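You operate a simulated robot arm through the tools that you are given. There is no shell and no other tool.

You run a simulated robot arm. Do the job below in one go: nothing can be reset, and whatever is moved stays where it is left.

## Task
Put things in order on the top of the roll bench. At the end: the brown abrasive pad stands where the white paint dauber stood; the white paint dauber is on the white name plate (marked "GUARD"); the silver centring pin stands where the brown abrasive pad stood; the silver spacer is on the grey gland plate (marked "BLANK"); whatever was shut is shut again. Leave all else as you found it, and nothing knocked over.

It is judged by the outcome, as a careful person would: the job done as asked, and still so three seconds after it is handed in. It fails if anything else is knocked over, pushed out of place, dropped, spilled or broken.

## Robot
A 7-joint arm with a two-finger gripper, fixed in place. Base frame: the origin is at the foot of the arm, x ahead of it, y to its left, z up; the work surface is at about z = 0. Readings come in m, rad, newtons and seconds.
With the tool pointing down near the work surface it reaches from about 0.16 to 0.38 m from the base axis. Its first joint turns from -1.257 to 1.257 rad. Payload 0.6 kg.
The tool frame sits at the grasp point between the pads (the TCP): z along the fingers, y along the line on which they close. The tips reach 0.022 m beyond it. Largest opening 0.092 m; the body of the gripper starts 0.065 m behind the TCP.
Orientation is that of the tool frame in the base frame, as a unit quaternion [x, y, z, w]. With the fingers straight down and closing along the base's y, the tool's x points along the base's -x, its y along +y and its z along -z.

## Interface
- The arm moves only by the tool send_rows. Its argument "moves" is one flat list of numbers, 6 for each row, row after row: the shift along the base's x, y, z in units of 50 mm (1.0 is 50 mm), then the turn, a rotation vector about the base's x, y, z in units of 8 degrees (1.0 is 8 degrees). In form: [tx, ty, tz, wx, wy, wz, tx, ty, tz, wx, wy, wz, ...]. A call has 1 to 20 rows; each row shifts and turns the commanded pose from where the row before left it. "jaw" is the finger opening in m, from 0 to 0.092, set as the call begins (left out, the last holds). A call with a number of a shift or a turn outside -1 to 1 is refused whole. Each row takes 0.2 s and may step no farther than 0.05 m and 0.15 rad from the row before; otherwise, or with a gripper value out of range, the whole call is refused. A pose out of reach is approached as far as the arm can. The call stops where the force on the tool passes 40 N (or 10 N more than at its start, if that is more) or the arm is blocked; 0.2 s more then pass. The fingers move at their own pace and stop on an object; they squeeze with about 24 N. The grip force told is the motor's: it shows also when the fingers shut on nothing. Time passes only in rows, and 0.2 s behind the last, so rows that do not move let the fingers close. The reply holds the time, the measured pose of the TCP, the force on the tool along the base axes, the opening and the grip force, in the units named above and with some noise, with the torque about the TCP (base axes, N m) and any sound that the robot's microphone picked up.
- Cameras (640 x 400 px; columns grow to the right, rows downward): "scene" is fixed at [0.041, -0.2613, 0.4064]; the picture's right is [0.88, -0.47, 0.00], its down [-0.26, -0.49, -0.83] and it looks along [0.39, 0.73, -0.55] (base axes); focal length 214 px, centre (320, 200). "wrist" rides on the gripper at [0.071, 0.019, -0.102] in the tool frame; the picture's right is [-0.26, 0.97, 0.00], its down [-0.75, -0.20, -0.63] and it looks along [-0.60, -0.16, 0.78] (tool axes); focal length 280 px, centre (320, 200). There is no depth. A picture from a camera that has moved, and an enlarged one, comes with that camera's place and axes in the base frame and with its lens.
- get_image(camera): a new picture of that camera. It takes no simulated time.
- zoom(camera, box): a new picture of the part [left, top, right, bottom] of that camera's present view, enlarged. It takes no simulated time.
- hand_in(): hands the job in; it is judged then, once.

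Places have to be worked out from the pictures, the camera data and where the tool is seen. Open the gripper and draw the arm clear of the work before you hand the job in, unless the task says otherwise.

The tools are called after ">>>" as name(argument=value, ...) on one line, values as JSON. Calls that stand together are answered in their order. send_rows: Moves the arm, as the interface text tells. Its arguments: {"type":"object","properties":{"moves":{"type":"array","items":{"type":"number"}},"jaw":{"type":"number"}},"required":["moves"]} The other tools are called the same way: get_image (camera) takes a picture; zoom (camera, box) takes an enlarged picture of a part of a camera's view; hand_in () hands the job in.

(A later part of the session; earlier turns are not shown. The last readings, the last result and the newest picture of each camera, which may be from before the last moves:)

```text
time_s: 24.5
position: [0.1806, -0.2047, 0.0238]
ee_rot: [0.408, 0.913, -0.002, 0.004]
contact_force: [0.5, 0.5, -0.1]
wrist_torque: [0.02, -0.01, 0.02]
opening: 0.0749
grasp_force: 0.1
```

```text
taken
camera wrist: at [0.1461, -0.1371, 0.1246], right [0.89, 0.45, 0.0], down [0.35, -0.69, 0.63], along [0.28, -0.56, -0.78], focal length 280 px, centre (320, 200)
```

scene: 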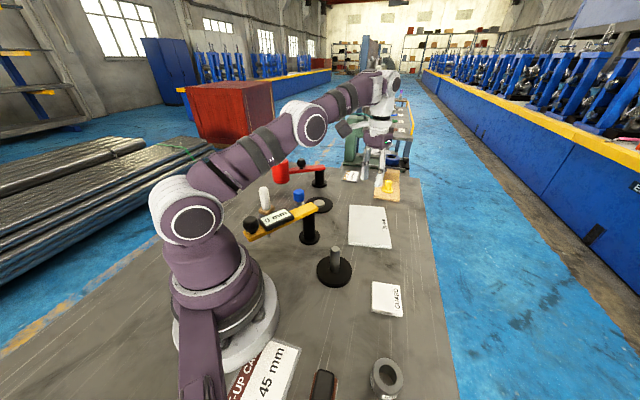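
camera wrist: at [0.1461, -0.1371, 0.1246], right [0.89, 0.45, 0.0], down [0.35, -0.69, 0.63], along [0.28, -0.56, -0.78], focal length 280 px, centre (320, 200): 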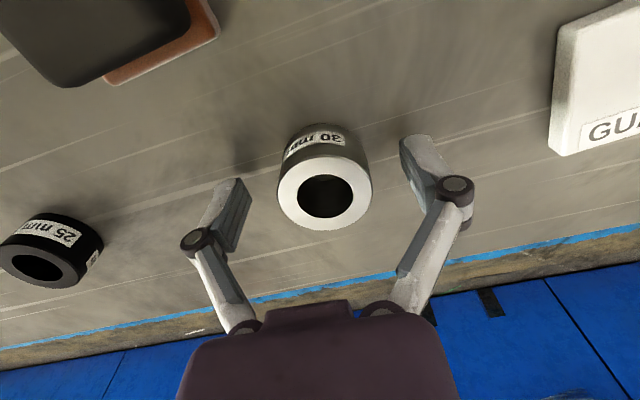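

The ring sits between the pads within about 2 mm. Closing fully onto it, then a tiny test lift.

>>> send_rows(moves=[0, 0, 0, 0, 0, 0, 0, 0, 0, 0, 0, 0, 0, 0, 0, 0, 0, 0, 0, 0, 0, 0, 0, 0, 0, 0, 0, 0, 0, 0], jaw=0.0)

>>> send_rows(moves=[0, 0, 0.05, 0, 0, 0, 0, 0, 0.05, 0, 0, 0, 0, 0, 0.1, 0, 0, 0])

>>> get_image(camera="wrist")

```text
time_s: 25.7
position: [0.1809, -0.2043, 0.0247]
ee_rot: [0.408, 0.913, -0.002, 0.003]
contact_force: [0.3, -0.1, -0.4]
wrist_torque: [0.02, -0.02, 0.02]
opening: 0.0412
grasp_force: 24.0
```

```text
time_s: 26.5
position: [0.1791, -0.2042, 0.0341]
ee_rot: [0.408, 0.913, -0.001, 0.003]
contact_force: [0.4, 0.2, -1.7]
wrist_torque: [-0.02, -0.01, 0.0]
opening: 0.0409
grasp_force: 23.8
```

```text
taken
camera wrist: at [0.1468, -0.137, 0.1351], right [0.89, 0.45, 0.0], down [0.35, -0.69, 0.63], along [0.28, -0.56, -0.78], focal length 280 px, centre (320, 200)
```

wrist: 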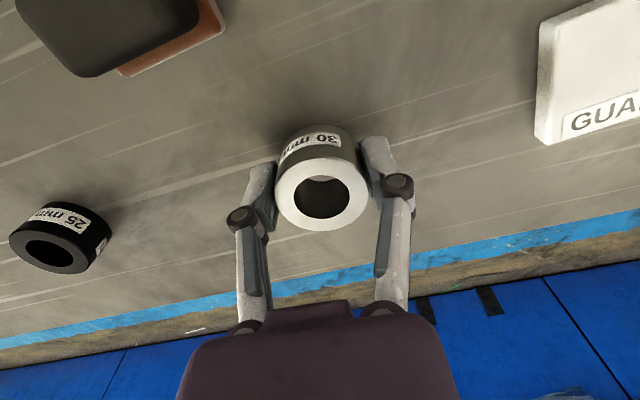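

The ring is now lifted (about 1.7 N of weight shows) and still held. Continuing the lift gently.

>>> send_rows(moves=[0, 0, 0.2, 0, 0, 0, 0, 0, 0.3, 0, 0, 0, 0, 0, 0.3, 0, 0, 0, 0, 0, 0.3, 0, 0, 0, 0, 0, 0.3, 0, 0, 0, 0, 0, 0.3, 0, 0, 0, 0, 0, 0.3, 0, 0, 0, 0, 0, 0.2, 0, 0, 0])

>>> get_image(camera="wrist")

```text
time_s: 28.3
position: [0.1798, -0.2035, 0.1448]
ee_rot: [0.409, 0.913, -0.002, 0.005]
contact_force: [0.0, 0.3, -1.5]
wrist_torque: [0.0, -0.01, -0.02]
opening: 0.0412
grasp_force: 24.1
```

```text
taken
camera wrist: at [0.147, -0.1366, 0.2453], right [0.89, 0.45, 0.0], down [0.35, -0.69, 0.63], along [0.28, -0.56, -0.78], focal length 280 px, centre (320, 200)
```

wrist: 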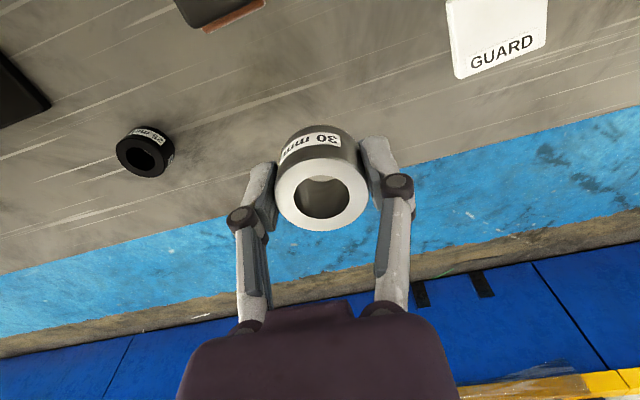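

Holding steady. Now carrying it over to above the near half of the BLANK plate, around (0.36, 0.07).

>>> send_rows(moves=[0.257, 0.391, 0, 0, 0, 0.518, 0.257, 0.391, 0, 0, 0, 0.518, 0.257, 0.391, 0, 0, 0, 0.518, 0.257, 0.391, 0, 0, 0, 0.518, 0.257, 0.391, 0, 0, 0, 0.518, 0.257, 0.391, 0, 0, 0, 0.518, 0.257, 0.391, 0, 0, 0, 0.518, 0.257, 0.391, 0, 0, 0, 0.518, 0.257, 0.391, 0, 0, 0, 0.518, 0.257, 0.391, 0, 0, 0, 0.518, 0.257, 0.391, 0, 0, 0, 0.518, 0.257, 0.391, 0, 0, 0, 0.518, 0.257, 0.391, 0, 0, 0, 0.518, 0.257, 0.391, 0, 0, 0, 0.518])

>>> get_image(camera="wrist")

>>> get_image(camera="scene")

```text
time_s: 31.3
position: [0.3583, 0.0712, 0.1462]
ee_rot: [-0.087, 0.996, 0.0, 0.004]
contact_force: [-0.3, 0.5, -2.0]
wrist_torque: [0.0, 0.01, 0.03]
opening: 0.0406
grasp_force: 24.0
```

```text
taken
camera wrist: at [0.2849, 0.0786, 0.2471], right [0.09, 1.0, 0.0], down [0.77, -0.07, 0.63], along [0.63, -0.06, -0.78], focal length 280 px, centre (320, 200)
```

wrist: 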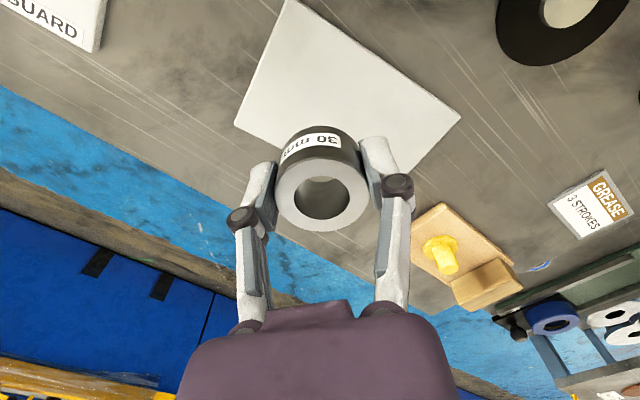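

```text
taken
```

scene: 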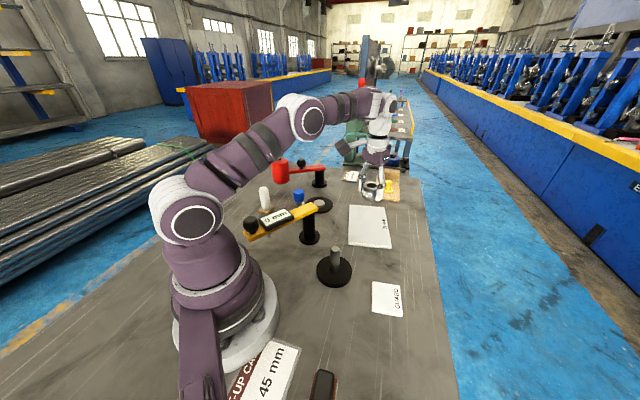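

The plate's near corner is at about (0.2975, 0.057) and the drop point under the tool is well inside it. Descending to about 12 mm above the plate.

>>> send_rows(moves=[0, 0, -0.4, 0, 0, 0, 0, 0, -0.4, 0, 0, 0, 0, 0, -0.4, 0, 0, 0, 0, 0, -0.4, 0, 0, 0, 0, 0, -0.3, 0, 0, 0, 0, 0, -0.1, 0, 0, 0])

>>> get_image(camera="wrist")

>>> zoom(camera="scene", box=[310, 160, 430, 260])

```text
time_s: 32.7
position: [0.3602, 0.0698, 0.0435]
ee_rot: [-0.085, 0.996, 0.001, 0.004]
contact_force: [-0.3, -0.1, -2.7]
wrist_torque: [0.03, -0.02, 0.01]
opening: 0.041
grasp_force: 23.9
```

```text
taken
camera wrist: at [0.2851, 0.0771, 0.1449], right [0.09, 1.0, 0.0], down [0.77, -0.07, 0.63], along [0.63, -0.06, -0.78], focal length 280 px, centre (320, 200)
```

wrist: 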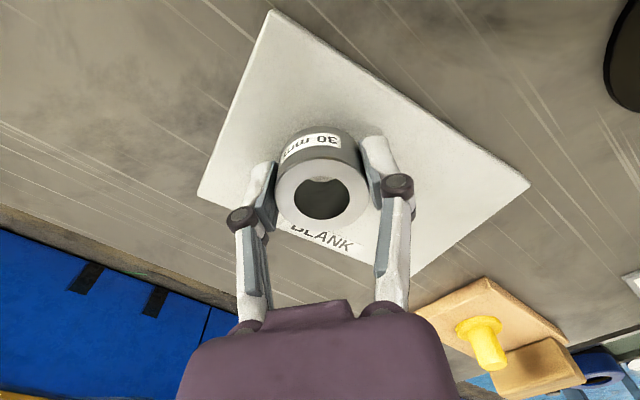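

```text
4.00 times, centred on (370, 210) of scene
camera zoom: at [0.041, -0.2613, 0.4064], right [0.88, -0.47, 0.0], down [-0.26, -0.49, -0.83], along [0.39, 0.73, -0.55], focal length 858 px, centre (120, 160)
```

zoom: 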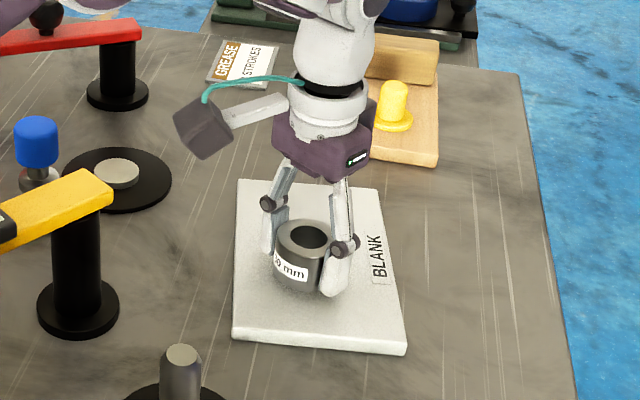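

The ring is over the plate. Lowering in 2 mm steps, watching the force.

>>> send_rows(moves=[0, 0, -0.05, 0, 0, 0, 0, 0, -0.05, 0, 0, 0, 0, 0, -0.05, 0, 0, 0])

>>> send_rows(moves=[0, 0, -0.03, 0, 0, 0])

```text
time_s: 33.5
position: [0.3595, 0.0718, 0.0368]
ee_rot: [-0.086, 0.996, 0.001, 0.004]
contact_force: [-0.3, -0.3, -2.6]
wrist_torque: [-0.03, 0.01, 0.01]
opening: 0.0411
grasp_force: 24.1
```

```text
time_s: 33.9
position: [0.3593, 0.0697, 0.0355]
ee_rot: [-0.085, 0.996, 0.0, 0.006]
contact_force: [-3.7, 0.3, 4.5]
wrist_torque: [0.07, 0.01, 0.06]
opening: 0.041
grasp_force: 23.6
```

Contact made (+4.5 N), so the ring rests on the plate (top near z ≈ 0.01). Opening the jaws and rising straight up.

>>> send_rows(moves=[0, 0, 0, 0, 0, 0, 0, 0, 0, 0, 0, 0, 0, 0, 0, 0, 0, 0, 0, 0, 0, 0, 0, 0], jaw=0.07)

>>> send_rows(moves=[0, 0, 0.2, 0, 0, 0, 0, 0, 0.4, 0, 0, 0, 0, 0, 0.6, 0, 0, 0, 0, 0, 0.6, 0, 0, 0, 0, 0, 0.6, 0, 0, 0, 0, 0, 0.6, 0, 0, 0])

>>> get_image(camera="wrist")

>>> zoom(camera="scene", box=[310, 160, 430, 260])

```text
time_s: 34.9
position: [0.3595, 0.0712, 0.0364]
ee_rot: [-0.084, 0.996, 0.0, 0.004]
contact_force: [-0.1, -0.2, 0.2]
wrist_torque: [0.01, 0.02, 0.02]
opening: 0.0702
grasp_force: 0.1
```

```text
time_s: 36.3
position: [0.3587, 0.0711, 0.1863]
ee_rot: [-0.085, 0.996, 0.0, 0.004]
contact_force: [-0.2, 0.2, -0.2]
wrist_torque: [0.0, -0.02, 0.02]
opening: 0.0702
grasp_force: 0.2
```

```text
taken
camera wrist: at [0.2844, 0.0779, 0.2872], right [0.09, 1.0, 0.0], down [0.77, -0.07, 0.63], along [0.63, -0.06, -0.78], focal length 280 px, centre (320, 200)
```

wrist: 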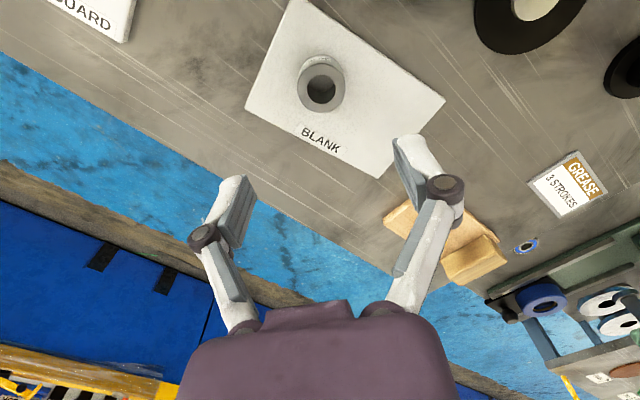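

```text
4.00 times, centred on (370, 210) of scene
camera zoom: at [0.041, -0.2613, 0.4064], right [0.88, -0.47, 0.0], down [-0.26, -0.49, -0.83], along [0.39, 0.73, -0.55], focal length 858 px, centre (120, 160)
```

zoom: 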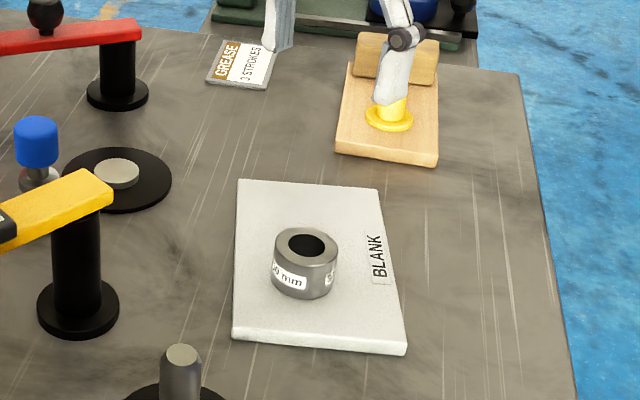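

The silver spacer is standing on the BLANK plate. Next the white dauber near (0.149, 0.275): moving above it at safe height for a closer look.

>>> send_rows(moves=[-0.42, 0.408, 0.06, 0, 0, 0.64, -0.42, 0.408, 0.06, 0, 0, 0.64, -0.42, 0.408, 0.06, 0, 0, 0.64, -0.42, 0.408, 0.06, 0, 0, 0.64, -0.42, 0.408, 0.06, 0, 0, 0.64, -0.42, 0.408, 0.06, 0, 0, 0.64, -0.42, 0.408, 0.06, 0, 0, 0.64, -0.42, 0.408, 0.06, 0, 0, 0.64, -0.42, 0.408, 0.06, 0, 0, 0.64, -0.42, 0.408, 0.06, 0, 0, 0.64])

>>> get_image(camera="wrist")

>>> get_image(camera="scene")

```text
time_s: 38.5
position: [0.1471, 0.2739, 0.2155]
ee_rot: [-0.508, 0.861, 0.003, 0.003]
contact_force: [-0.4, 0.1, -0.4]
wrist_torque: [0.03, 0.0, 0.0]
opening: 0.0701
grasp_force: 0.1
```

```text
taken
camera wrist: at [0.0957, 0.2214, 0.3164], right [-0.72, 0.7, 0.0], down [0.54, 0.56, 0.63], along [0.44, 0.45, -0.78], focal length 280 px, centre (320, 200)
```

wrist: 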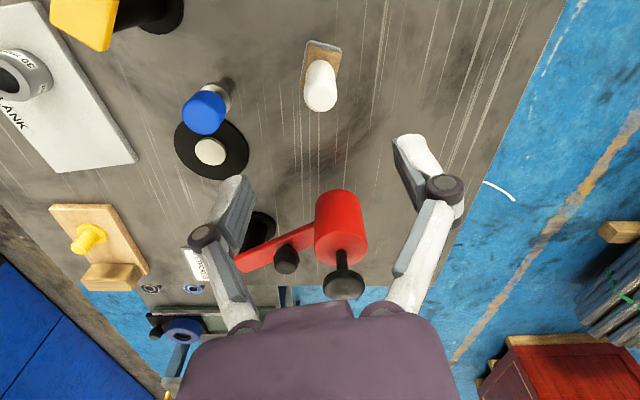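

```text
taken
```

scene: 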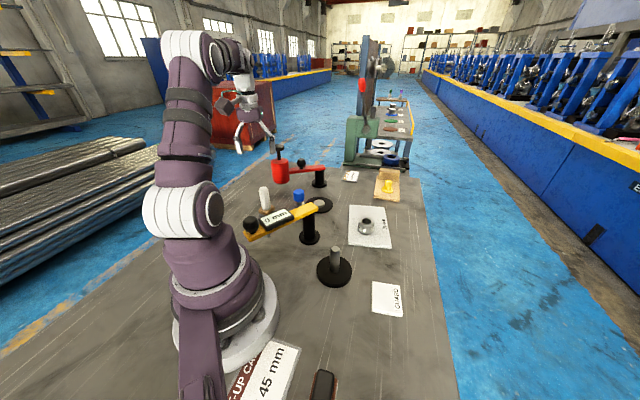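

>>> zoom(camera="wrist", box=[270, 20, 370, 130])

>>> zoom(camera="wrist", box=[160, 60, 270, 190])

```text
3.64 times, centred on (320, 75) of wrist
camera zoom: at [0.0957, 0.2214, 0.3164], right [-0.72, 0.7, 0.0], down [0.54, 0.56, 0.63], along [0.44, 0.45, -0.78], focal length 1020 px, centre (320, 654)
```

zoom: 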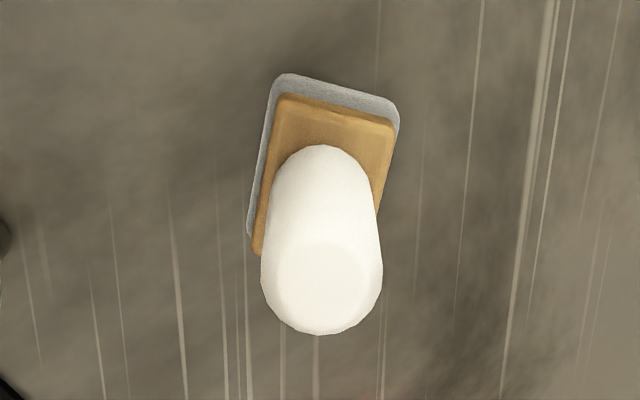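

```text
3.08 times, centred on (215, 125) of wrist
camera zoom: at [0.0957, 0.2214, 0.3164], right [-0.72, 0.7, 0.0], down [0.54, 0.56, 0.63], along [0.44, 0.45, -0.78], focal length 863 px, centre (643, 431)
```

zoom: 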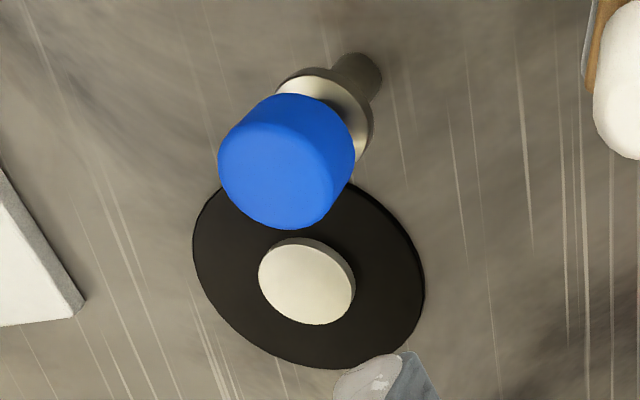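

The dauber's axis is at about (0.149, 0.275) with the tool aligned on its handle. Descending with open jaws around the handle to TCP z ≈ 0.066.

>>> send_rows(moves=[0.02, 0.01, -0.5, 0, 0, 0, 0, 0, -0.5, 0, 0, 0, 0, 0, -0.5, 0, 0, 0, 0, 0, -0.5, 0, 0, 0])

>>> get_image(camera="wrist")

>>> zoom(camera="scene", box=[210, 120, 330, 240])

```text
time_s: 39.5
position: [0.1492, 0.2754, 0.1152]
ee_rot: [-0.506, 0.862, 0.003, 0.003]
contact_force: [0.6, 0.4, -0.4]
wrist_torque: [0.02, 0.0, -0.05]
opening: 0.0699
grasp_force: 0.0
```

```text
taken
camera wrist: at [0.0975, 0.2229, 0.2155], right [-0.72, 0.7, 0.0], down [0.54, 0.55, 0.63], along [0.44, 0.45, -0.78], focal length 280 px, centre (320, 200)
```

wrist: 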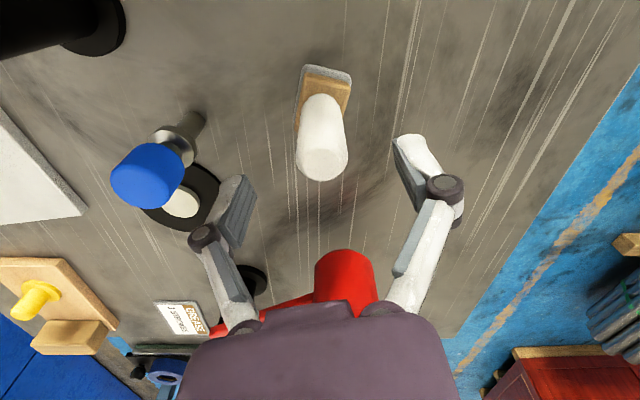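

```text
3.33 times, centred on (270, 180) of scene
camera zoom: at [0.041, -0.2613, 0.4064], right [0.88, -0.47, 0.0], down [-0.26, -0.49, -0.83], along [0.39, 0.73, -0.55], focal length 715 px, centre (487, 267)
```

zoom: 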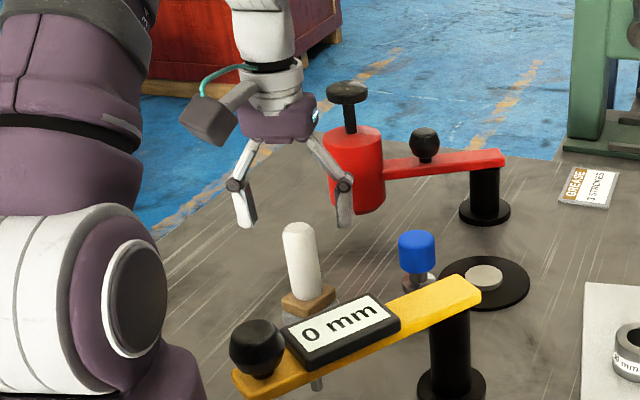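

The handle is centred between the fingers and nothing else is near. Lowering the last 50 mm and gripping.

>>> send_rows(moves=[0, 0, -0.4, 0, 0, 0, 0, 0, -0.4, 0, 0, 0, 0, 0, -0.2, 0, 0, 0])

>>> send_rows(moves=[0, 0, 0, 0, 0, 0, 0, 0, 0, 0, 0, 0, 0, 0, 0, 0, 0, 0, 0, 0, 0, 0, 0, 0, 0, 0, 0, 0, 0, 0], jaw=0.0)

>>> get_image(camera="wrist")

```text
time_s: 40.3
position: [0.15, 0.2748, 0.0649]
ee_rot: [-0.506, 0.862, 0.003, 0.004]
contact_force: [0.6, 0.5, -0.9]
wrist_torque: [0.03, 0.01, -0.02]
opening: 0.07
grasp_force: 0.2
```

```text
time_s: 41.5
position: [0.1509, 0.2754, 0.0655]
ee_rot: [-0.507, 0.862, 0.003, 0.004]
contact_force: [-1.2, -0.3, 1.4]
wrist_torque: [-0.02, 0.02, -0.01]
opening: 0.0247
grasp_force: 23.6
```

```text
taken
camera wrist: at [0.0981, 0.2226, 0.1661], right [-0.72, 0.7, 0.0], down [0.54, 0.55, 0.63], along [0.44, 0.45, -0.78], focal length 280 px, centre (320, 200)
```

wrist: 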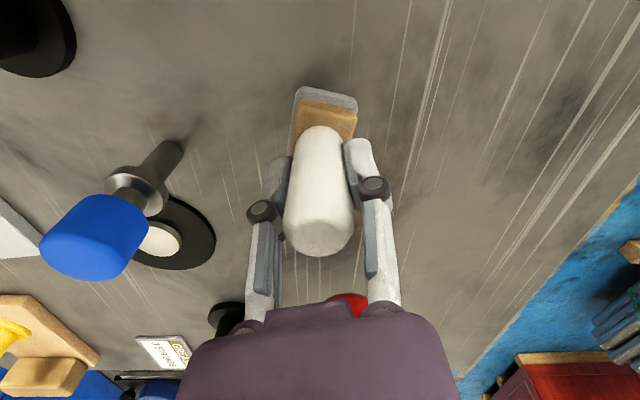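

Handle gripped (0.0247 m). The dauber's spot is recorded as about (0.1497, 0.275). Small test lift next.

>>> send_rows(moves=[0, 0, 0.05, 0, 0, 0, 0, 0, 0.1, 0, 0, 0, 0, 0, 0.15, 0, 0, 0])

>>> get_image(camera="wrist")

```text
time_s: 42.3
position: [0.151, 0.2749, 0.0817]
ee_rot: [-0.506, 0.862, 0.002, 0.004]
contact_force: [0.2, 0.8, -1.2]
wrist_torque: [-0.01, 0.03, -0.01]
opening: 0.0245
grasp_force: 23.5
```

```text
taken
camera wrist: at [0.0991, 0.2226, 0.1814], right [-0.72, 0.7, 0.0], down [0.54, 0.55, 0.63], along [0.44, 0.45, -0.78], focal length 280 px, centre (320, 200)
```

wrist: 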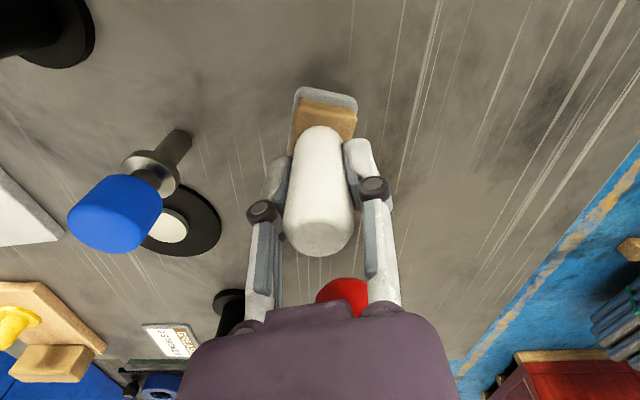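

The dauber is held and clear. Lifting to z ≈ 0.24, then swinging over to the GUARD plate at about (0.276, -0.106).

>>> send_rows(moves=[0, 0, 0.3, 0, 0, 0, 0, 0, 0.4, 0, 0, 0, 0, 0, 0.4, 0, 0, 0, 0, 0, 0.4, 0, 0, 0, 0, 0, 0.4, 0, 0, 0, 0, 0, 0.4, 0, 0, 0, 0, 0, 0.4, 0, 0, 0, 0, 0, 0.4, 0, 0, 0])

>>> send_rows(moves=[0.33, -0.35, 0, 0, 0, -0.468, 0.33, -0.35, 0, 0, 0, -0.468, 0.33, -0.35, 0, 0, 0, -0.468, 0.33, -0.35, 0, 0, 0, -0.468, 0.33, -0.35, 0, 0, 0, -0.468, 0.33, -0.35, 0, 0, 0, -0.468, 0.133, -0.4, 0, 0, 0, -0.468, 0.133, -0.4, 0, 0, 0, -0.468, 0.133, -0.4, 0, 0, 0, -0.468, 0.133, -0.4, 0, 0, 0, -0.468, 0.133, -0.4, 0, 0, 0, -0.468, 0.133, -0.4, 0, 0, 0, -0.468, -0.039, -0.447, 0, 0, 0, -0.468, -0.039, -0.447, 0, 0, 0, -0.468, -0.039, -0.447, 0, 0, 0, -0.468, -0.039, -0.447, 0, 0, 0, -0.468, -0.039, -0.447, 0, 0, 0, -0.468, -0.039, -0.447, 0, 0, 0, -0.468, -0.039, -0.447, 0, 0, 0, -0.468])

>>> get_image(camera="wrist")

>>> get_image(camera="scene")

```text
time_s: 44.1
position: [0.1498, 0.2751, 0.2358]
ee_rot: [-0.507, 0.862, 0.002, 0.003]
contact_force: [-0.4, 0.2, -1.4]
wrist_torque: [0.0, 0.0, 0.0]
opening: 0.0244
grasp_force: 23.9
```

```text
time_s: 48.1
position: [0.2755, -0.1065, 0.2361]
ee_rot: [0.089, 0.996, 0.0, 0.004]
contact_force: [-0.1, -0.6, -0.5]
wrist_torque: [0.03, -0.01, 0.02]
opening: 0.0242
grasp_force: 24.4
```

```text
taken
camera wrist: at [0.2087, -0.0743, 0.3373], right [0.43, 0.9, 0.0], down [0.7, -0.33, 0.63], along [0.57, -0.27, -0.78], focal length 280 px, centre (320, 200)
```

wrist: 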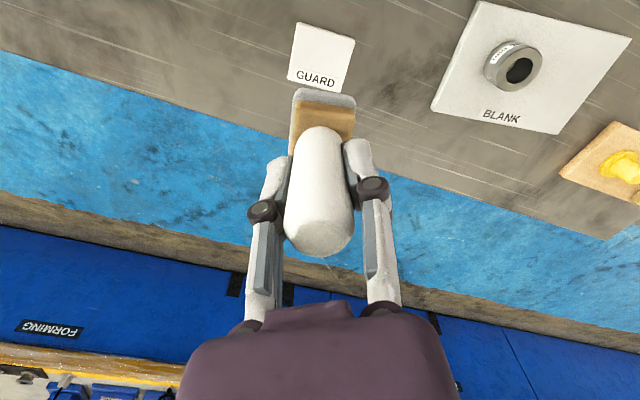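

```text
taken
```

scene: 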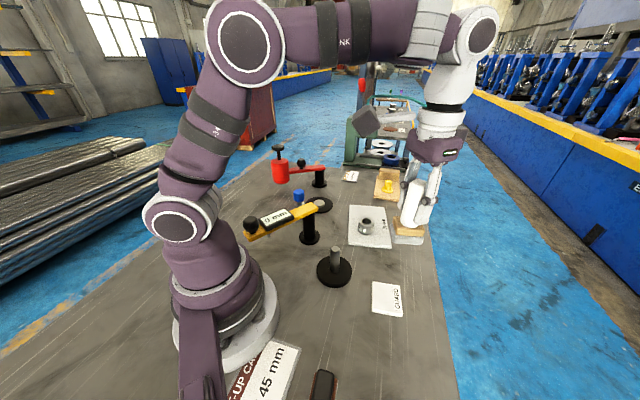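

The plate centre computes to (0.2755, -0.1055), right under the dauber. Lowering to about 15 mm above contact.

>>> send_rows(moves=[0, 0.01, -0.45, 0, 0, 0, 0, 0.01, -0.45, 0, 0, 0, 0, 0, -0.45, 0, 0, 0, 0, 0, -0.45, 0, 0, 0, 0, 0, -0.45, 0, 0, 0, 0, 0, -0.4, 0, 0, 0, 0, 0, -0.2, 0, 0, 0])

>>> zoom(camera="scene", box=[330, 220, 450, 330])

>>> get_image(camera="wrist")

```text
time_s: 49.7
position: [0.2763, -0.105, 0.0935]
ee_rot: [0.088, 0.996, -0.001, 0.004]
contact_force: [0.8, 0.3, -1.3]
wrist_torque: [0.02, 0.01, 0.03]
opening: 0.024
grasp_force: 24.2
```

```text
3.64 times, centred on (390, 275) of scene
camera zoom: at [0.041, -0.2613, 0.4064], right [0.88, -0.47, 0.0], down [-0.26, -0.49, -0.83], along [0.39, 0.73, -0.55], focal length 780 px, centre (66, -73)
```

zoom: 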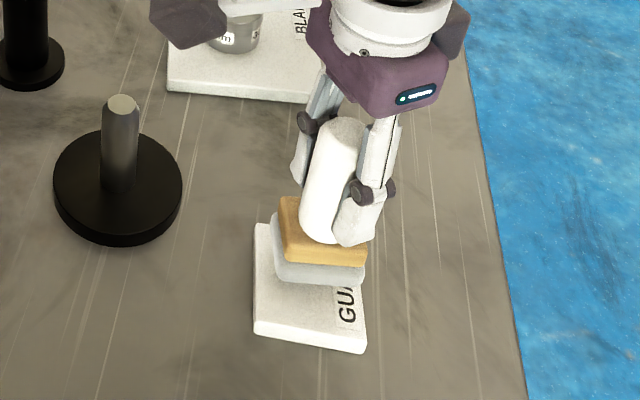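

```text
taken
camera wrist: at [0.2094, -0.0723, 0.1942], right [0.43, 0.9, 0.0], down [0.7, -0.33, 0.63], along [0.57, -0.27, -0.78], focal length 280 px, centre (320, 200)
```

wrist: 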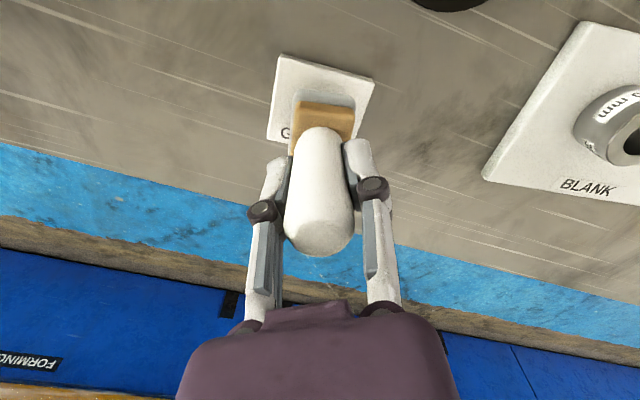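

The dauber is aligned over the plate. Lowering slowly to touch down.

>>> send_rows(moves=[0, 0, -0.08, 0, 0, 0, 0, 0, -0.08, 0, 0, 0, 0, 0, -0.06, 0, 0, 0, 0, 0, -0.04, 0, 0, 0])

>>> send_rows(moves=[0, 0, -0.04, 0, 0, 0])

>>> send_rows(moves=[0, 0, -0.03, 0, 0, 0])

```text
time_s: 50.7
position: [0.2756, -0.1057, 0.0803]
ee_rot: [0.088, 0.996, 0.0, 0.004]
contact_force: [0.6, -0.1, -1.0]
wrist_torque: [0.01, -0.03, 0.02]
opening: 0.0242
grasp_force: 23.9
```

```text
time_s: 51.1
position: [0.2773, -0.1071, 0.0785]
ee_rot: [0.089, 0.996, 0.0, 0.004]
contact_force: [-1.1, -0.8, -0.7]
wrist_torque: [0.01, 0.03, -0.01]
opening: 0.0241
grasp_force: 24.6
```

```text
time_s: 51.5
position: [0.2758, -0.1062, 0.0779]
ee_rot: [0.088, 0.996, 0.0, 0.004]
contact_force: [0.6, 0.5, 4.4]
wrist_torque: [-0.06, 0.07, -0.02]
opening: 0.0243
grasp_force: 23.7
```

Touchdown at z ≈ 0.077 (+4.4 N). Releasing and rising.

>>> send_rows(moves=[0, 0, 0, 0, 0, 0, 0, 0, 0, 0, 0, 0, 0, 0, 0, 0, 0, 0, 0, 0, 0, 0, 0, 0], jaw=0.07)

>>> send_rows(moves=[0, 0, 0.3, 0, 0, 0, 0, 0, 0.5, 0, 0, 0, 0, 0, 0.5, 0, 0, 0, 0, 0, 0.5, 0, 0, 0, 0, 0, 0.5, 0, 0, 0, 0, 0, 0.2, 0, 0, 0])

>>> get_image(camera="wrist")

>>> zoom(camera="scene", box=[330, 220, 450, 330])

```text
time_s: 52.5
position: [0.2766, -0.1055, 0.0764]
ee_rot: [0.088, 0.996, 0.0, 0.004]
contact_force: [0.3, 0.4, -0.2]
wrist_torque: [0.0, -0.03, 0.0]
opening: 0.0702
grasp_force: 0.1
```

```text
time_s: 53.9
position: [0.2746, -0.1056, 0.2038]
ee_rot: [0.089, 0.996, -0.001, 0.004]
contact_force: [0.5, -0.2, 0.5]
wrist_torque: [0.0, 0.0, 0.03]
opening: 0.0702
grasp_force: 0.1
```

```text
taken
camera wrist: at [0.2078, -0.0731, 0.3041], right [0.43, 0.9, 0.0], down [0.7, -0.33, 0.63], along [0.57, -0.27, -0.78], focal length 280 px, centre (320, 200)
```

wrist: 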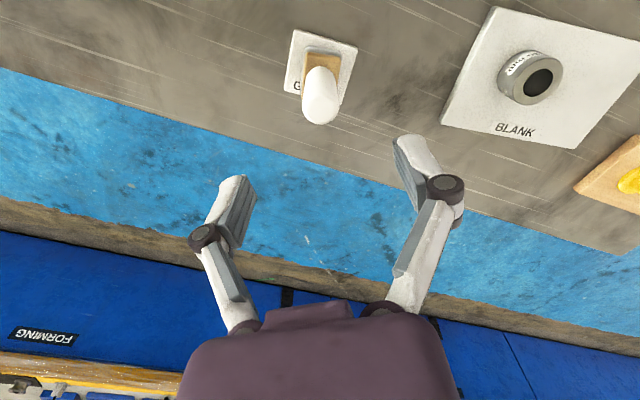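

```text
3.64 times, centred on (390, 275) of scene
camera zoom: at [0.041, -0.2613, 0.4064], right [0.88, -0.47, 0.0], down [-0.26, -0.49, -0.83], along [0.39, 0.73, -0.55], focal length 780 px, centre (66, -73)
```

zoom: 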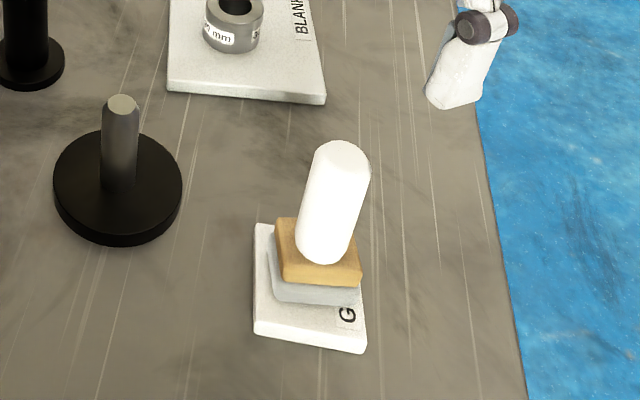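

The dauber stands on the GUARD plate. Next the brown pad near (0.0925, -0.1765): moving above it, turning the tool to about -132° so the jaws close across its narrow side and the camera stays clear of the base.

>>> send_rows(moves=[-0.2275, -0.0886, 0, 0, 0, -0.953, -0.2275, -0.0886, 0, 0, 0, -0.953, -0.2275, -0.0886, 0, 0, 0, -0.953, -0.2275, -0.0886, 0, 0, 0, -0.953, -0.2275, -0.0886, -0.07, 0, 0, -0.953, -0.2275, -0.0886, -0.07, 0, 0, -0.953, -0.2275, -0.0886, -0.07, 0, 0, -0.953, -0.2275, -0.0886, -0.07, 0, 0, -0.953, -0.2275, -0.0886, -0.07, 0, 0, -0.953, -0.2275, -0.0886, -0.07, 0, 0, -0.953, -0.2275, -0.0886, -0.07, 0, 0, -0.953, -0.2275, -0.0886, -0.07, 0, 0, -0.953, -0.2275, -0.0886, -0.07, 0, 0, -0.953, -0.2275, -0.0886, -0.07, 0, 0, -0.953, -0.2275, -0.0886, -0.07, 0, 0, -0.953, -0.2275, -0.0886, -0.07, 0, 0, -0.953])

>>> get_image(camera="wrist")

>>> get_image(camera="scene")

```text
time_s: 57.3
position: [0.0941, -0.177, 0.1606]
ee_rot: [0.914, 0.406, -0.003, 0.002]
contact_force: [-0.5, 0.8, -0.1]
wrist_torque: [0.02, -0.01, -0.01]
opening: 0.07
grasp_force: 0.0
```

```text
taken
camera wrist: at [0.1567, -0.1353, 0.2606], right [0.54, -0.84, 0.0], down [-0.65, -0.42, 0.63], along [-0.53, -0.34, -0.78], focal length 280 px, centre (320, 200)
```

wrist: 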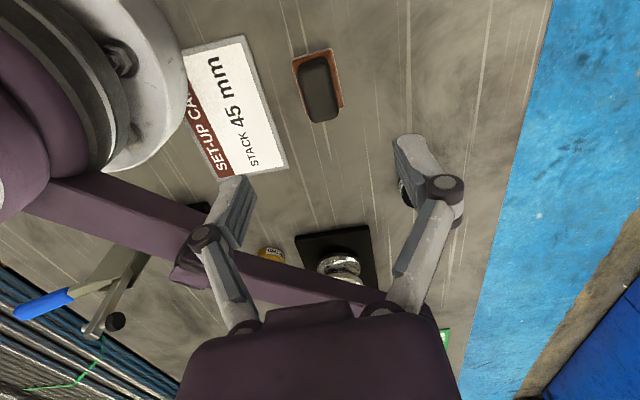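

```text
taken
```

scene: 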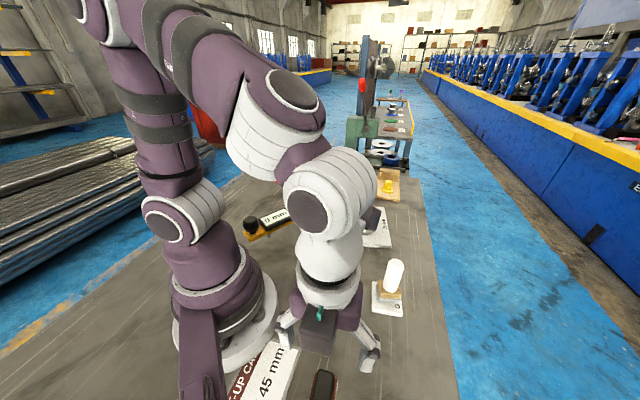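

I can see the pad and a fixture tray behind the base. Zooming on the pad for accurate placement, and on the tray for identification.

>>> zoom(camera="wrist", box=[270, 40, 370, 130])

>>> zoom(camera="wrist", box=[240, 200, 460, 350])

>>> zoom(camera="wrist", box=[0, 200, 220, 350])

```text
4.44 times, centred on (320, 85) of wrist
camera zoom: at [0.1567, -0.1353, 0.2606], right [0.54, -0.84, 0.0], down [-0.65, -0.42, 0.63], along [-0.53, -0.34, -0.78], focal length 1246 px, centre (320, 711)
```

zoom: 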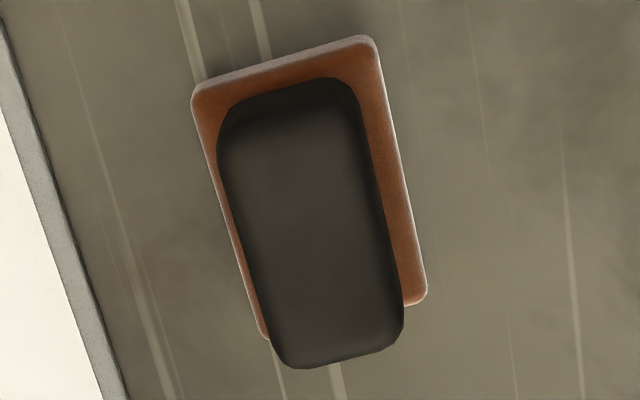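

```text
2.67 times, centred on (350, 275) of wrist
camera zoom: at [0.1567, -0.1353, 0.2606], right [0.54, -0.84, 0.0], down [-0.65, -0.42, 0.63], along [-0.53, -0.34, -0.78], focal length 748 px, centre (240, 0)
```

zoom: 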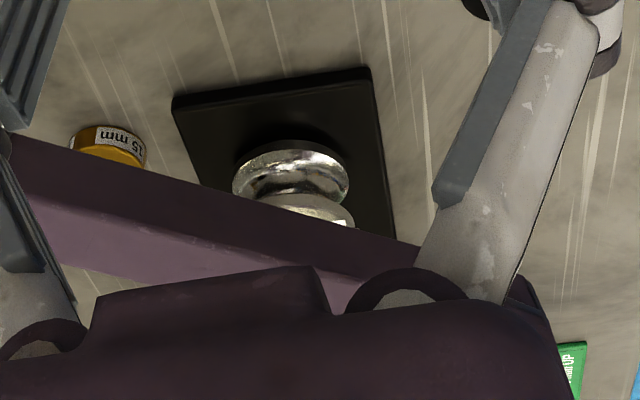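

```text
2.67 times, centred on (110, 275) of wrist
camera zoom: at [0.1567, -0.1353, 0.2606], right [0.54, -0.84, 0.0], down [-0.65, -0.42, 0.63], along [-0.53, -0.34, -0.78], focal length 748 px, centre (880, 0)
```

zoom: 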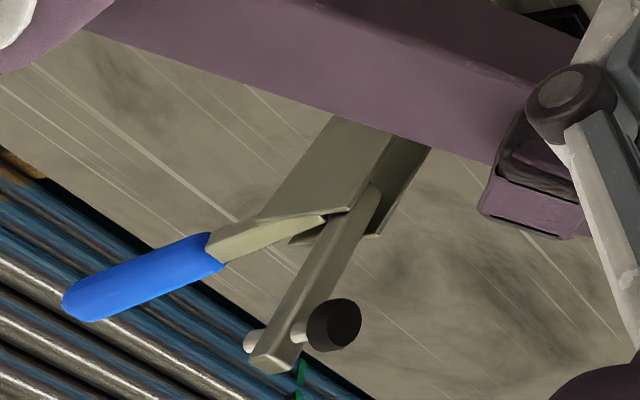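

Pad centre is about (0.0923, -0.1754), long axis at 48°, grip top at z ≈ 0.028; the tool yaw matches. Descending to just above and checking.

>>> send_rows(moves=[-0.018, 0.008, -0.5, 0, 0, 0, -0.018, 0.008, -0.5, 0, 0, 0, 0, 0, -0.5, 0, 0, 0, 0, 0, -0.4, 0, 0, 0])

>>> get_image(camera="wrist")

>>> get_image(camera="scene")

```text
time_s: 58.3
position: [0.0915, -0.1752, 0.0642]
ee_rot: [0.913, 0.407, -0.004, 0.002]
contact_force: [-0.2, 0.4, 0.1]
wrist_torque: [-0.04, -0.01, -0.01]
opening: 0.0699
grasp_force: 0.1
```

```text
taken
camera wrist: at [0.1538, -0.1342, 0.1651], right [0.54, -0.84, 0.0], down [-0.65, -0.42, 0.63], along [-0.53, -0.34, -0.78], focal length 280 px, centre (320, 200)
```

wrist: 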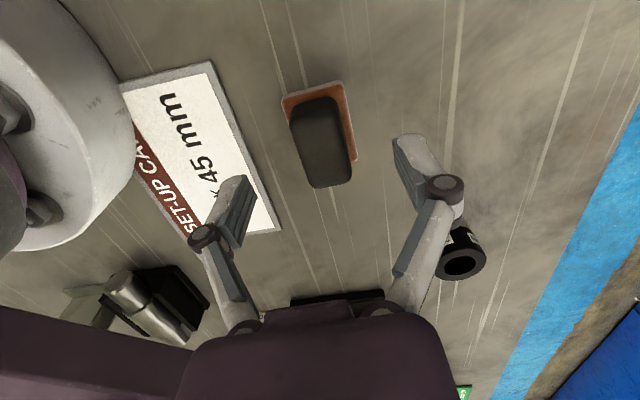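

```text
taken
```

scene: 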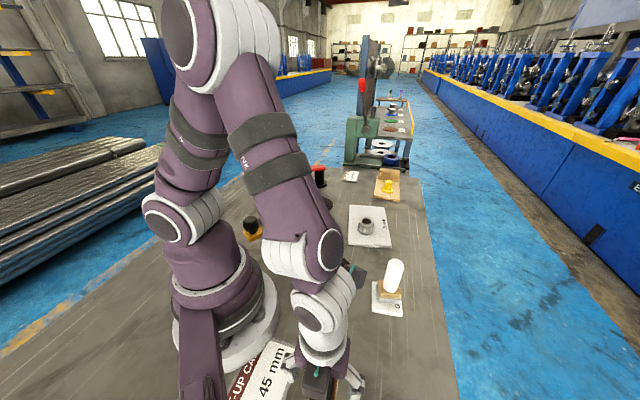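

Zooming to verify the pad's alignment between the fingers before closing.

>>> zoom(camera="wrist", box=[220, 60, 440, 220])

```text
2.50 times, centred on (330, 140) of wrist
camera zoom: at [0.1538, -0.1342, 0.1651], right [0.54, -0.84, 0.0], down [-0.65, -0.42, 0.63], along [-0.53, -0.34, -0.78], focal length 701 px, centre (295, 350)
```

zoom: 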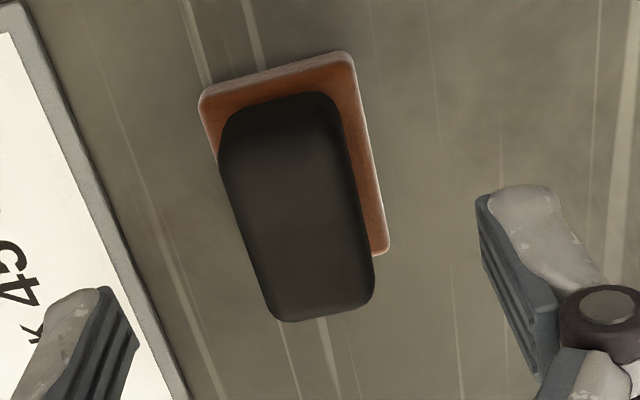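

The pad's base is centred under the tool within about a millimetre. Lowering to z ≈ 0.033 and gripping the black grip.

>>> send_rows(moves=[0, 0, -0.22, 0, 0, 0, 0, 0, -0.22, 0, 0, 0, 0, 0, -0.18, 0, 0, 0])

>>> send_rows(moves=[0, 0, 0, 0, 0, 0, 0, 0, 0, 0, 0, 0, 0, 0, 0, 0, 0, 0, 0, 0, 0, 0, 0, 0, 0, 0, 0, 0, 0, 0], jaw=0.0)

>>> get_image(camera="wrist")

```text
time_s: 59.1
position: [0.0928, -0.1761, 0.0338]
ee_rot: [0.914, 0.407, -0.004, 0.002]
contact_force: [0.3, 0.3, 0.6]
wrist_torque: [0.0, 0.06, -0.01]
opening: 0.0701
grasp_force: 0.1
```

```text
time_s: 60.3
position: [0.0935, -0.1761, 0.0352]
ee_rot: [0.913, 0.407, -0.004, 0.002]
contact_force: [0.1, 0.6, 2.9]
wrist_torque: [-0.01, 0.0, -0.01]
opening: 0.0253
grasp_force: 24.4
```

```text
taken
camera wrist: at [0.1549, -0.1348, 0.1346], right [0.54, -0.84, 0.0], down [-0.65, -0.42, 0.63], along [-0.53, -0.34, -0.78], focal length 280 px, centre (320, 200)
```

wrist: 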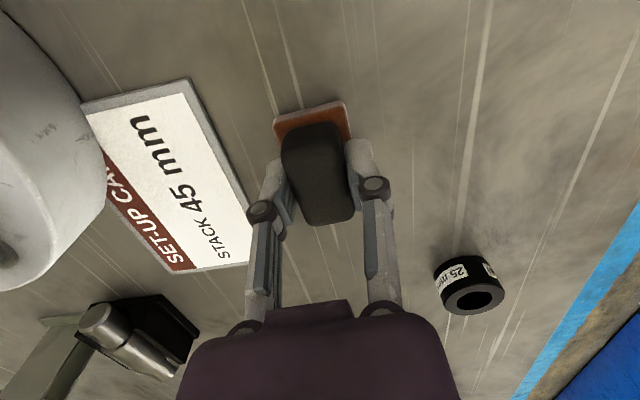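

Gripped at 0.0253 m; the pad's spot is about (0.093, -0.176). Test lift.

>>> send_rows(moves=[0, 0, 0.05, 0, 0, 0, 0, 0, 0.1, 0, 0, 0, 0, 0, 0.15, 0, 0, 0])

>>> get_image(camera="wrist")

```text
time_s: 61.1
position: [0.0924, -0.1739, 0.0505]
ee_rot: [0.914, 0.407, -0.004, 0.0]
contact_force: [0.2, 1.0, -1.1]
wrist_torque: [-0.01, -0.01, -0.02]
opening: 0.0251
grasp_force: 24.0
```

```text
taken
camera wrist: at [0.1542, -0.1336, 0.1507], right [0.54, -0.84, 0.0], down [-0.65, -0.42, 0.63], along [-0.53, -0.34, -0.78], focal length 280 px, centre (320, 200)
```

wrist: 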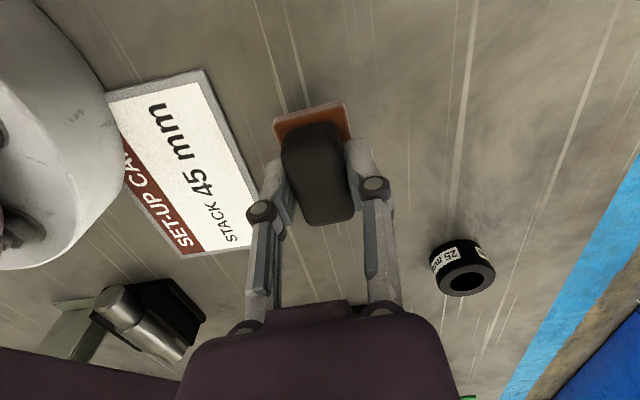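

The pad is held. Lifting it higher, then swinging in an arc to the dauber's old spot in two calls.

>>> send_rows(moves=[0, 0, 0.35, 0, 0, 0, 0, 0, 0.4, 0, 0, 0, 0, 0, 0.4, 0, 0, 0, 0, 0, 0.4, 0, 0, 0, 0, 0, 0.4, 0, 0, 0, 0, 0, 0.25, 0, 0, 0])

>>> send_rows(moves=[0.357, 0.152, 0.133, 0, 0, 0.875, 0.357, 0.152, 0.133, 0, 0, 0.875, 0.357, 0.152, 0.133, 0, 0, 0.875, 0.357, 0.152, 0.133, 0, 0, 0.875, 0.357, 0.152, 0.133, 0, 0, 0.875, 0.357, 0.152, 0.133, 0, 0, 0.875, 0.267, 0.433, 0, 0, 0, 0.875, 0.267, 0.433, 0, 0, 0, 0.875, 0.267, 0.433, 0, 0, 0, 0.875, 0.267, 0.433, 0, 0, 0, 0.875, 0.267, 0.433, 0, 0, 0, 0.875, 0.267, 0.433, 0, 0, 0, 0.875])

>>> get_image(camera="wrist")

>>> get_image(camera="scene")

```text
time_s: 62.5
position: [0.0924, -0.1743, 0.16]
ee_rot: [0.914, 0.406, -0.003, 0.002]
contact_force: [-0.4, -0.7, -1.3]
wrist_torque: [0.03, 0.02, -0.02]
opening: 0.025
grasp_force: 24.0
```

```text
time_s: 65.1
position: [0.2793, 0.0004, 0.1993]
ee_rot: [0.405, 0.914, -0.001, 0.004]
contact_force: [-0.1, -0.8, -0.5]
wrist_torque: [0.01, -0.01, -0.03]
opening: 0.0251
grasp_force: 24.0
```

```text
taken
camera wrist: at [0.2459, 0.0668, 0.2995], right [0.89, 0.45, 0.0], down [0.35, -0.69, 0.63], along [0.29, -0.56, -0.78], focal length 280 px, centre (320, 200)
```

wrist: 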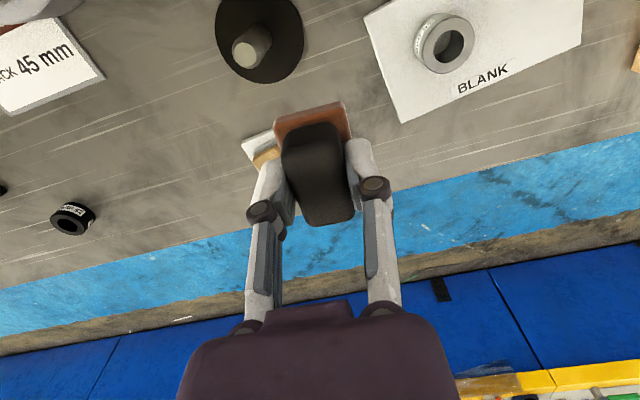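

```text
taken
```

scene: 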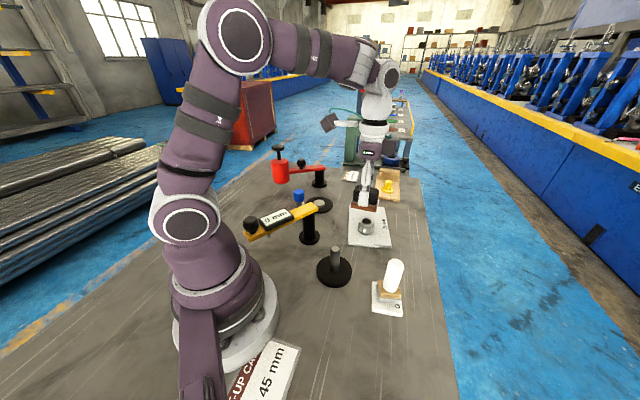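

Still holding the pad. Continuing the arc to above (0.1497, 0.275).

>>> send_rows(moves=[-0.1, 0.5, 0, 0, 0, 0.875, -0.1, 0.5, 0, 0, 0, 0.875, -0.1, 0.5, 0, 0, 0, 0.875, -0.1, 0.5, 0, 0, 0, 0.875, -0.1, 0.5, 0, 0, 0, 0.875, -0.1, 0.5, 0, 0, 0, 0.875, -0.334, 0.417, 0, 0, 0, 0.875, -0.334, 0.417, 0, 0, 0, 0.875, -0.334, 0.417, 0, 0, 0, 0.875, -0.334, 0.417, 0, 0, 0, 0.875, -0.334, 0.417, 0, 0, 0, 0.875, -0.334, 0.417, 0, 0, 0, 0.875])

>>> get_image(camera="wrist")

>>> get_image(camera="scene")

```text
time_s: 67.7
position: [0.1511, 0.2743, 0.1992]
ee_rot: [-0.31, 0.951, 0.001, 0.003]
contact_force: [-1.0, -0.3, 0.2]
wrist_torque: [0.0, 0.01, 0.0]
opening: 0.0253
grasp_force: 24.1
```

```text
taken
camera wrist: at [0.0806, 0.2492, 0.2999], right [-0.36, 0.93, 0.0], down [0.72, 0.28, 0.63], along [0.59, 0.23, -0.78], focal length 280 px, centre (320, 200)
```

wrist: 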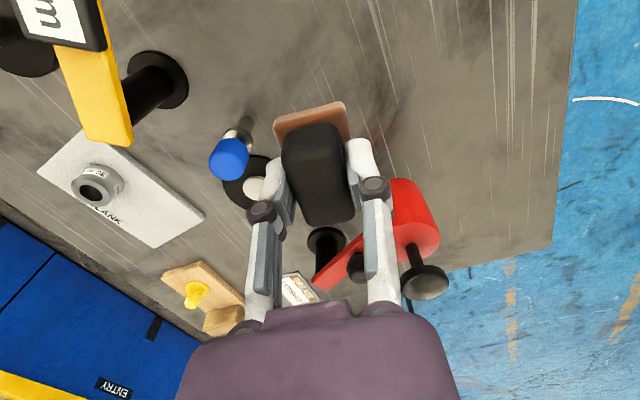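

```text
taken
```

scene: 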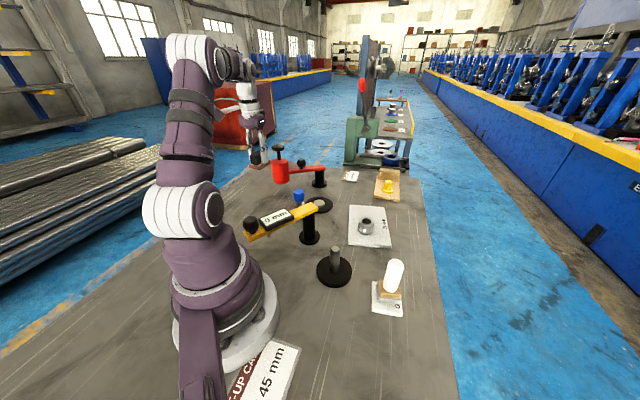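

Above the target; nothing stands in the spot. Descending to ~15 mm above the bench.

>>> send_rows(moves=[-0.012, 0.006, -0.5, 0, 0, 0, -0.012, 0.006, -0.5, 0, 0, 0, 0, 0, -0.5, 0, 0, 0, 0, 0, -0.5, 0, 0, 0, 0, 0, -0.5, 0, 0, 0, 0, 0, -0.4, 0, 0, 0, 0, 0, -0.1, 0, 0, 0])

>>> get_image(camera="wrist")

>>> zoom(camera="scene", box=[210, 120, 330, 240])

```text
time_s: 69.3
position: [0.148, 0.2758, 0.0497]
ee_rot: [-0.309, 0.951, 0.002, 0.005]
contact_force: [0.1, -0.3, -0.1]
wrist_torque: [0.02, -0.01, 0.0]
opening: 0.025
grasp_force: 24.5
```

```text
taken
camera wrist: at [0.0793, 0.2495, 0.1499], right [-0.35, 0.94, 0.0], down [0.73, 0.27, 0.63], along [0.59, 0.23, -0.78], focal length 280 px, centre (320, 200)
```

wrist: 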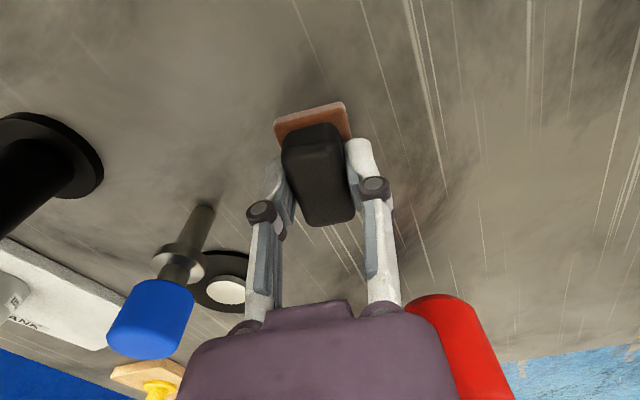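

```text
3.33 times, centred on (270, 180) of scene
camera zoom: at [0.041, -0.2613, 0.4064], right [0.88, -0.47, 0.0], down [-0.26, -0.49, -0.83], along [0.39, 0.73, -0.55], focal length 715 px, centre (487, 267)
```

zoom: 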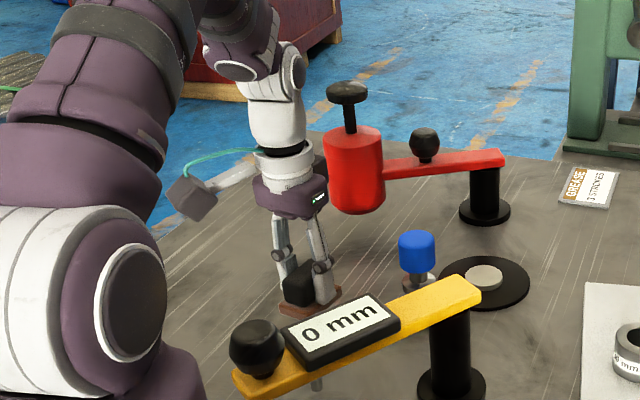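

The pad is correctly over the spot and clear of the red dispenser. Lowering in fine steps to touch down.

>>> send_rows(moves=[0.01, -0.005, -0.08, 0, 0, 0, 0.01, -0.005, -0.08, 0, 0, 0, 0, 0, -0.06, 0, 0, 0])

>>> send_rows(moves=[0, 0, -0.04, 0, 0, 0])

>>> send_rows(moves=[0, 0, -0.03, 0, 0, 0])

```text
time_s: 70.1
position: [0.1488, 0.2758, 0.04]
ee_rot: [-0.31, 0.951, 0.002, 0.005]
contact_force: [0.2, 0.0, -0.2]
wrist_torque: [0.02, -0.05, -0.01]
opening: 0.0253
grasp_force: 24.3
```

```text
time_s: 70.5
position: [0.1486, 0.2754, 0.0369]
ee_rot: [-0.309, 0.951, 0.002, 0.003]
contact_force: [0.3, -0.2, 0.5]
wrist_torque: [-0.02, 0.03, 0.0]
opening: 0.025
grasp_force: 23.6
```

```text
time_s: 70.9
position: [0.1495, 0.2753, 0.0362]
ee_rot: [-0.309, 0.951, 0.002, 0.004]
contact_force: [0.3, -0.1, -0.9]
wrist_torque: [0.01, -0.03, 0.01]
opening: 0.0253
grasp_force: 23.9
```

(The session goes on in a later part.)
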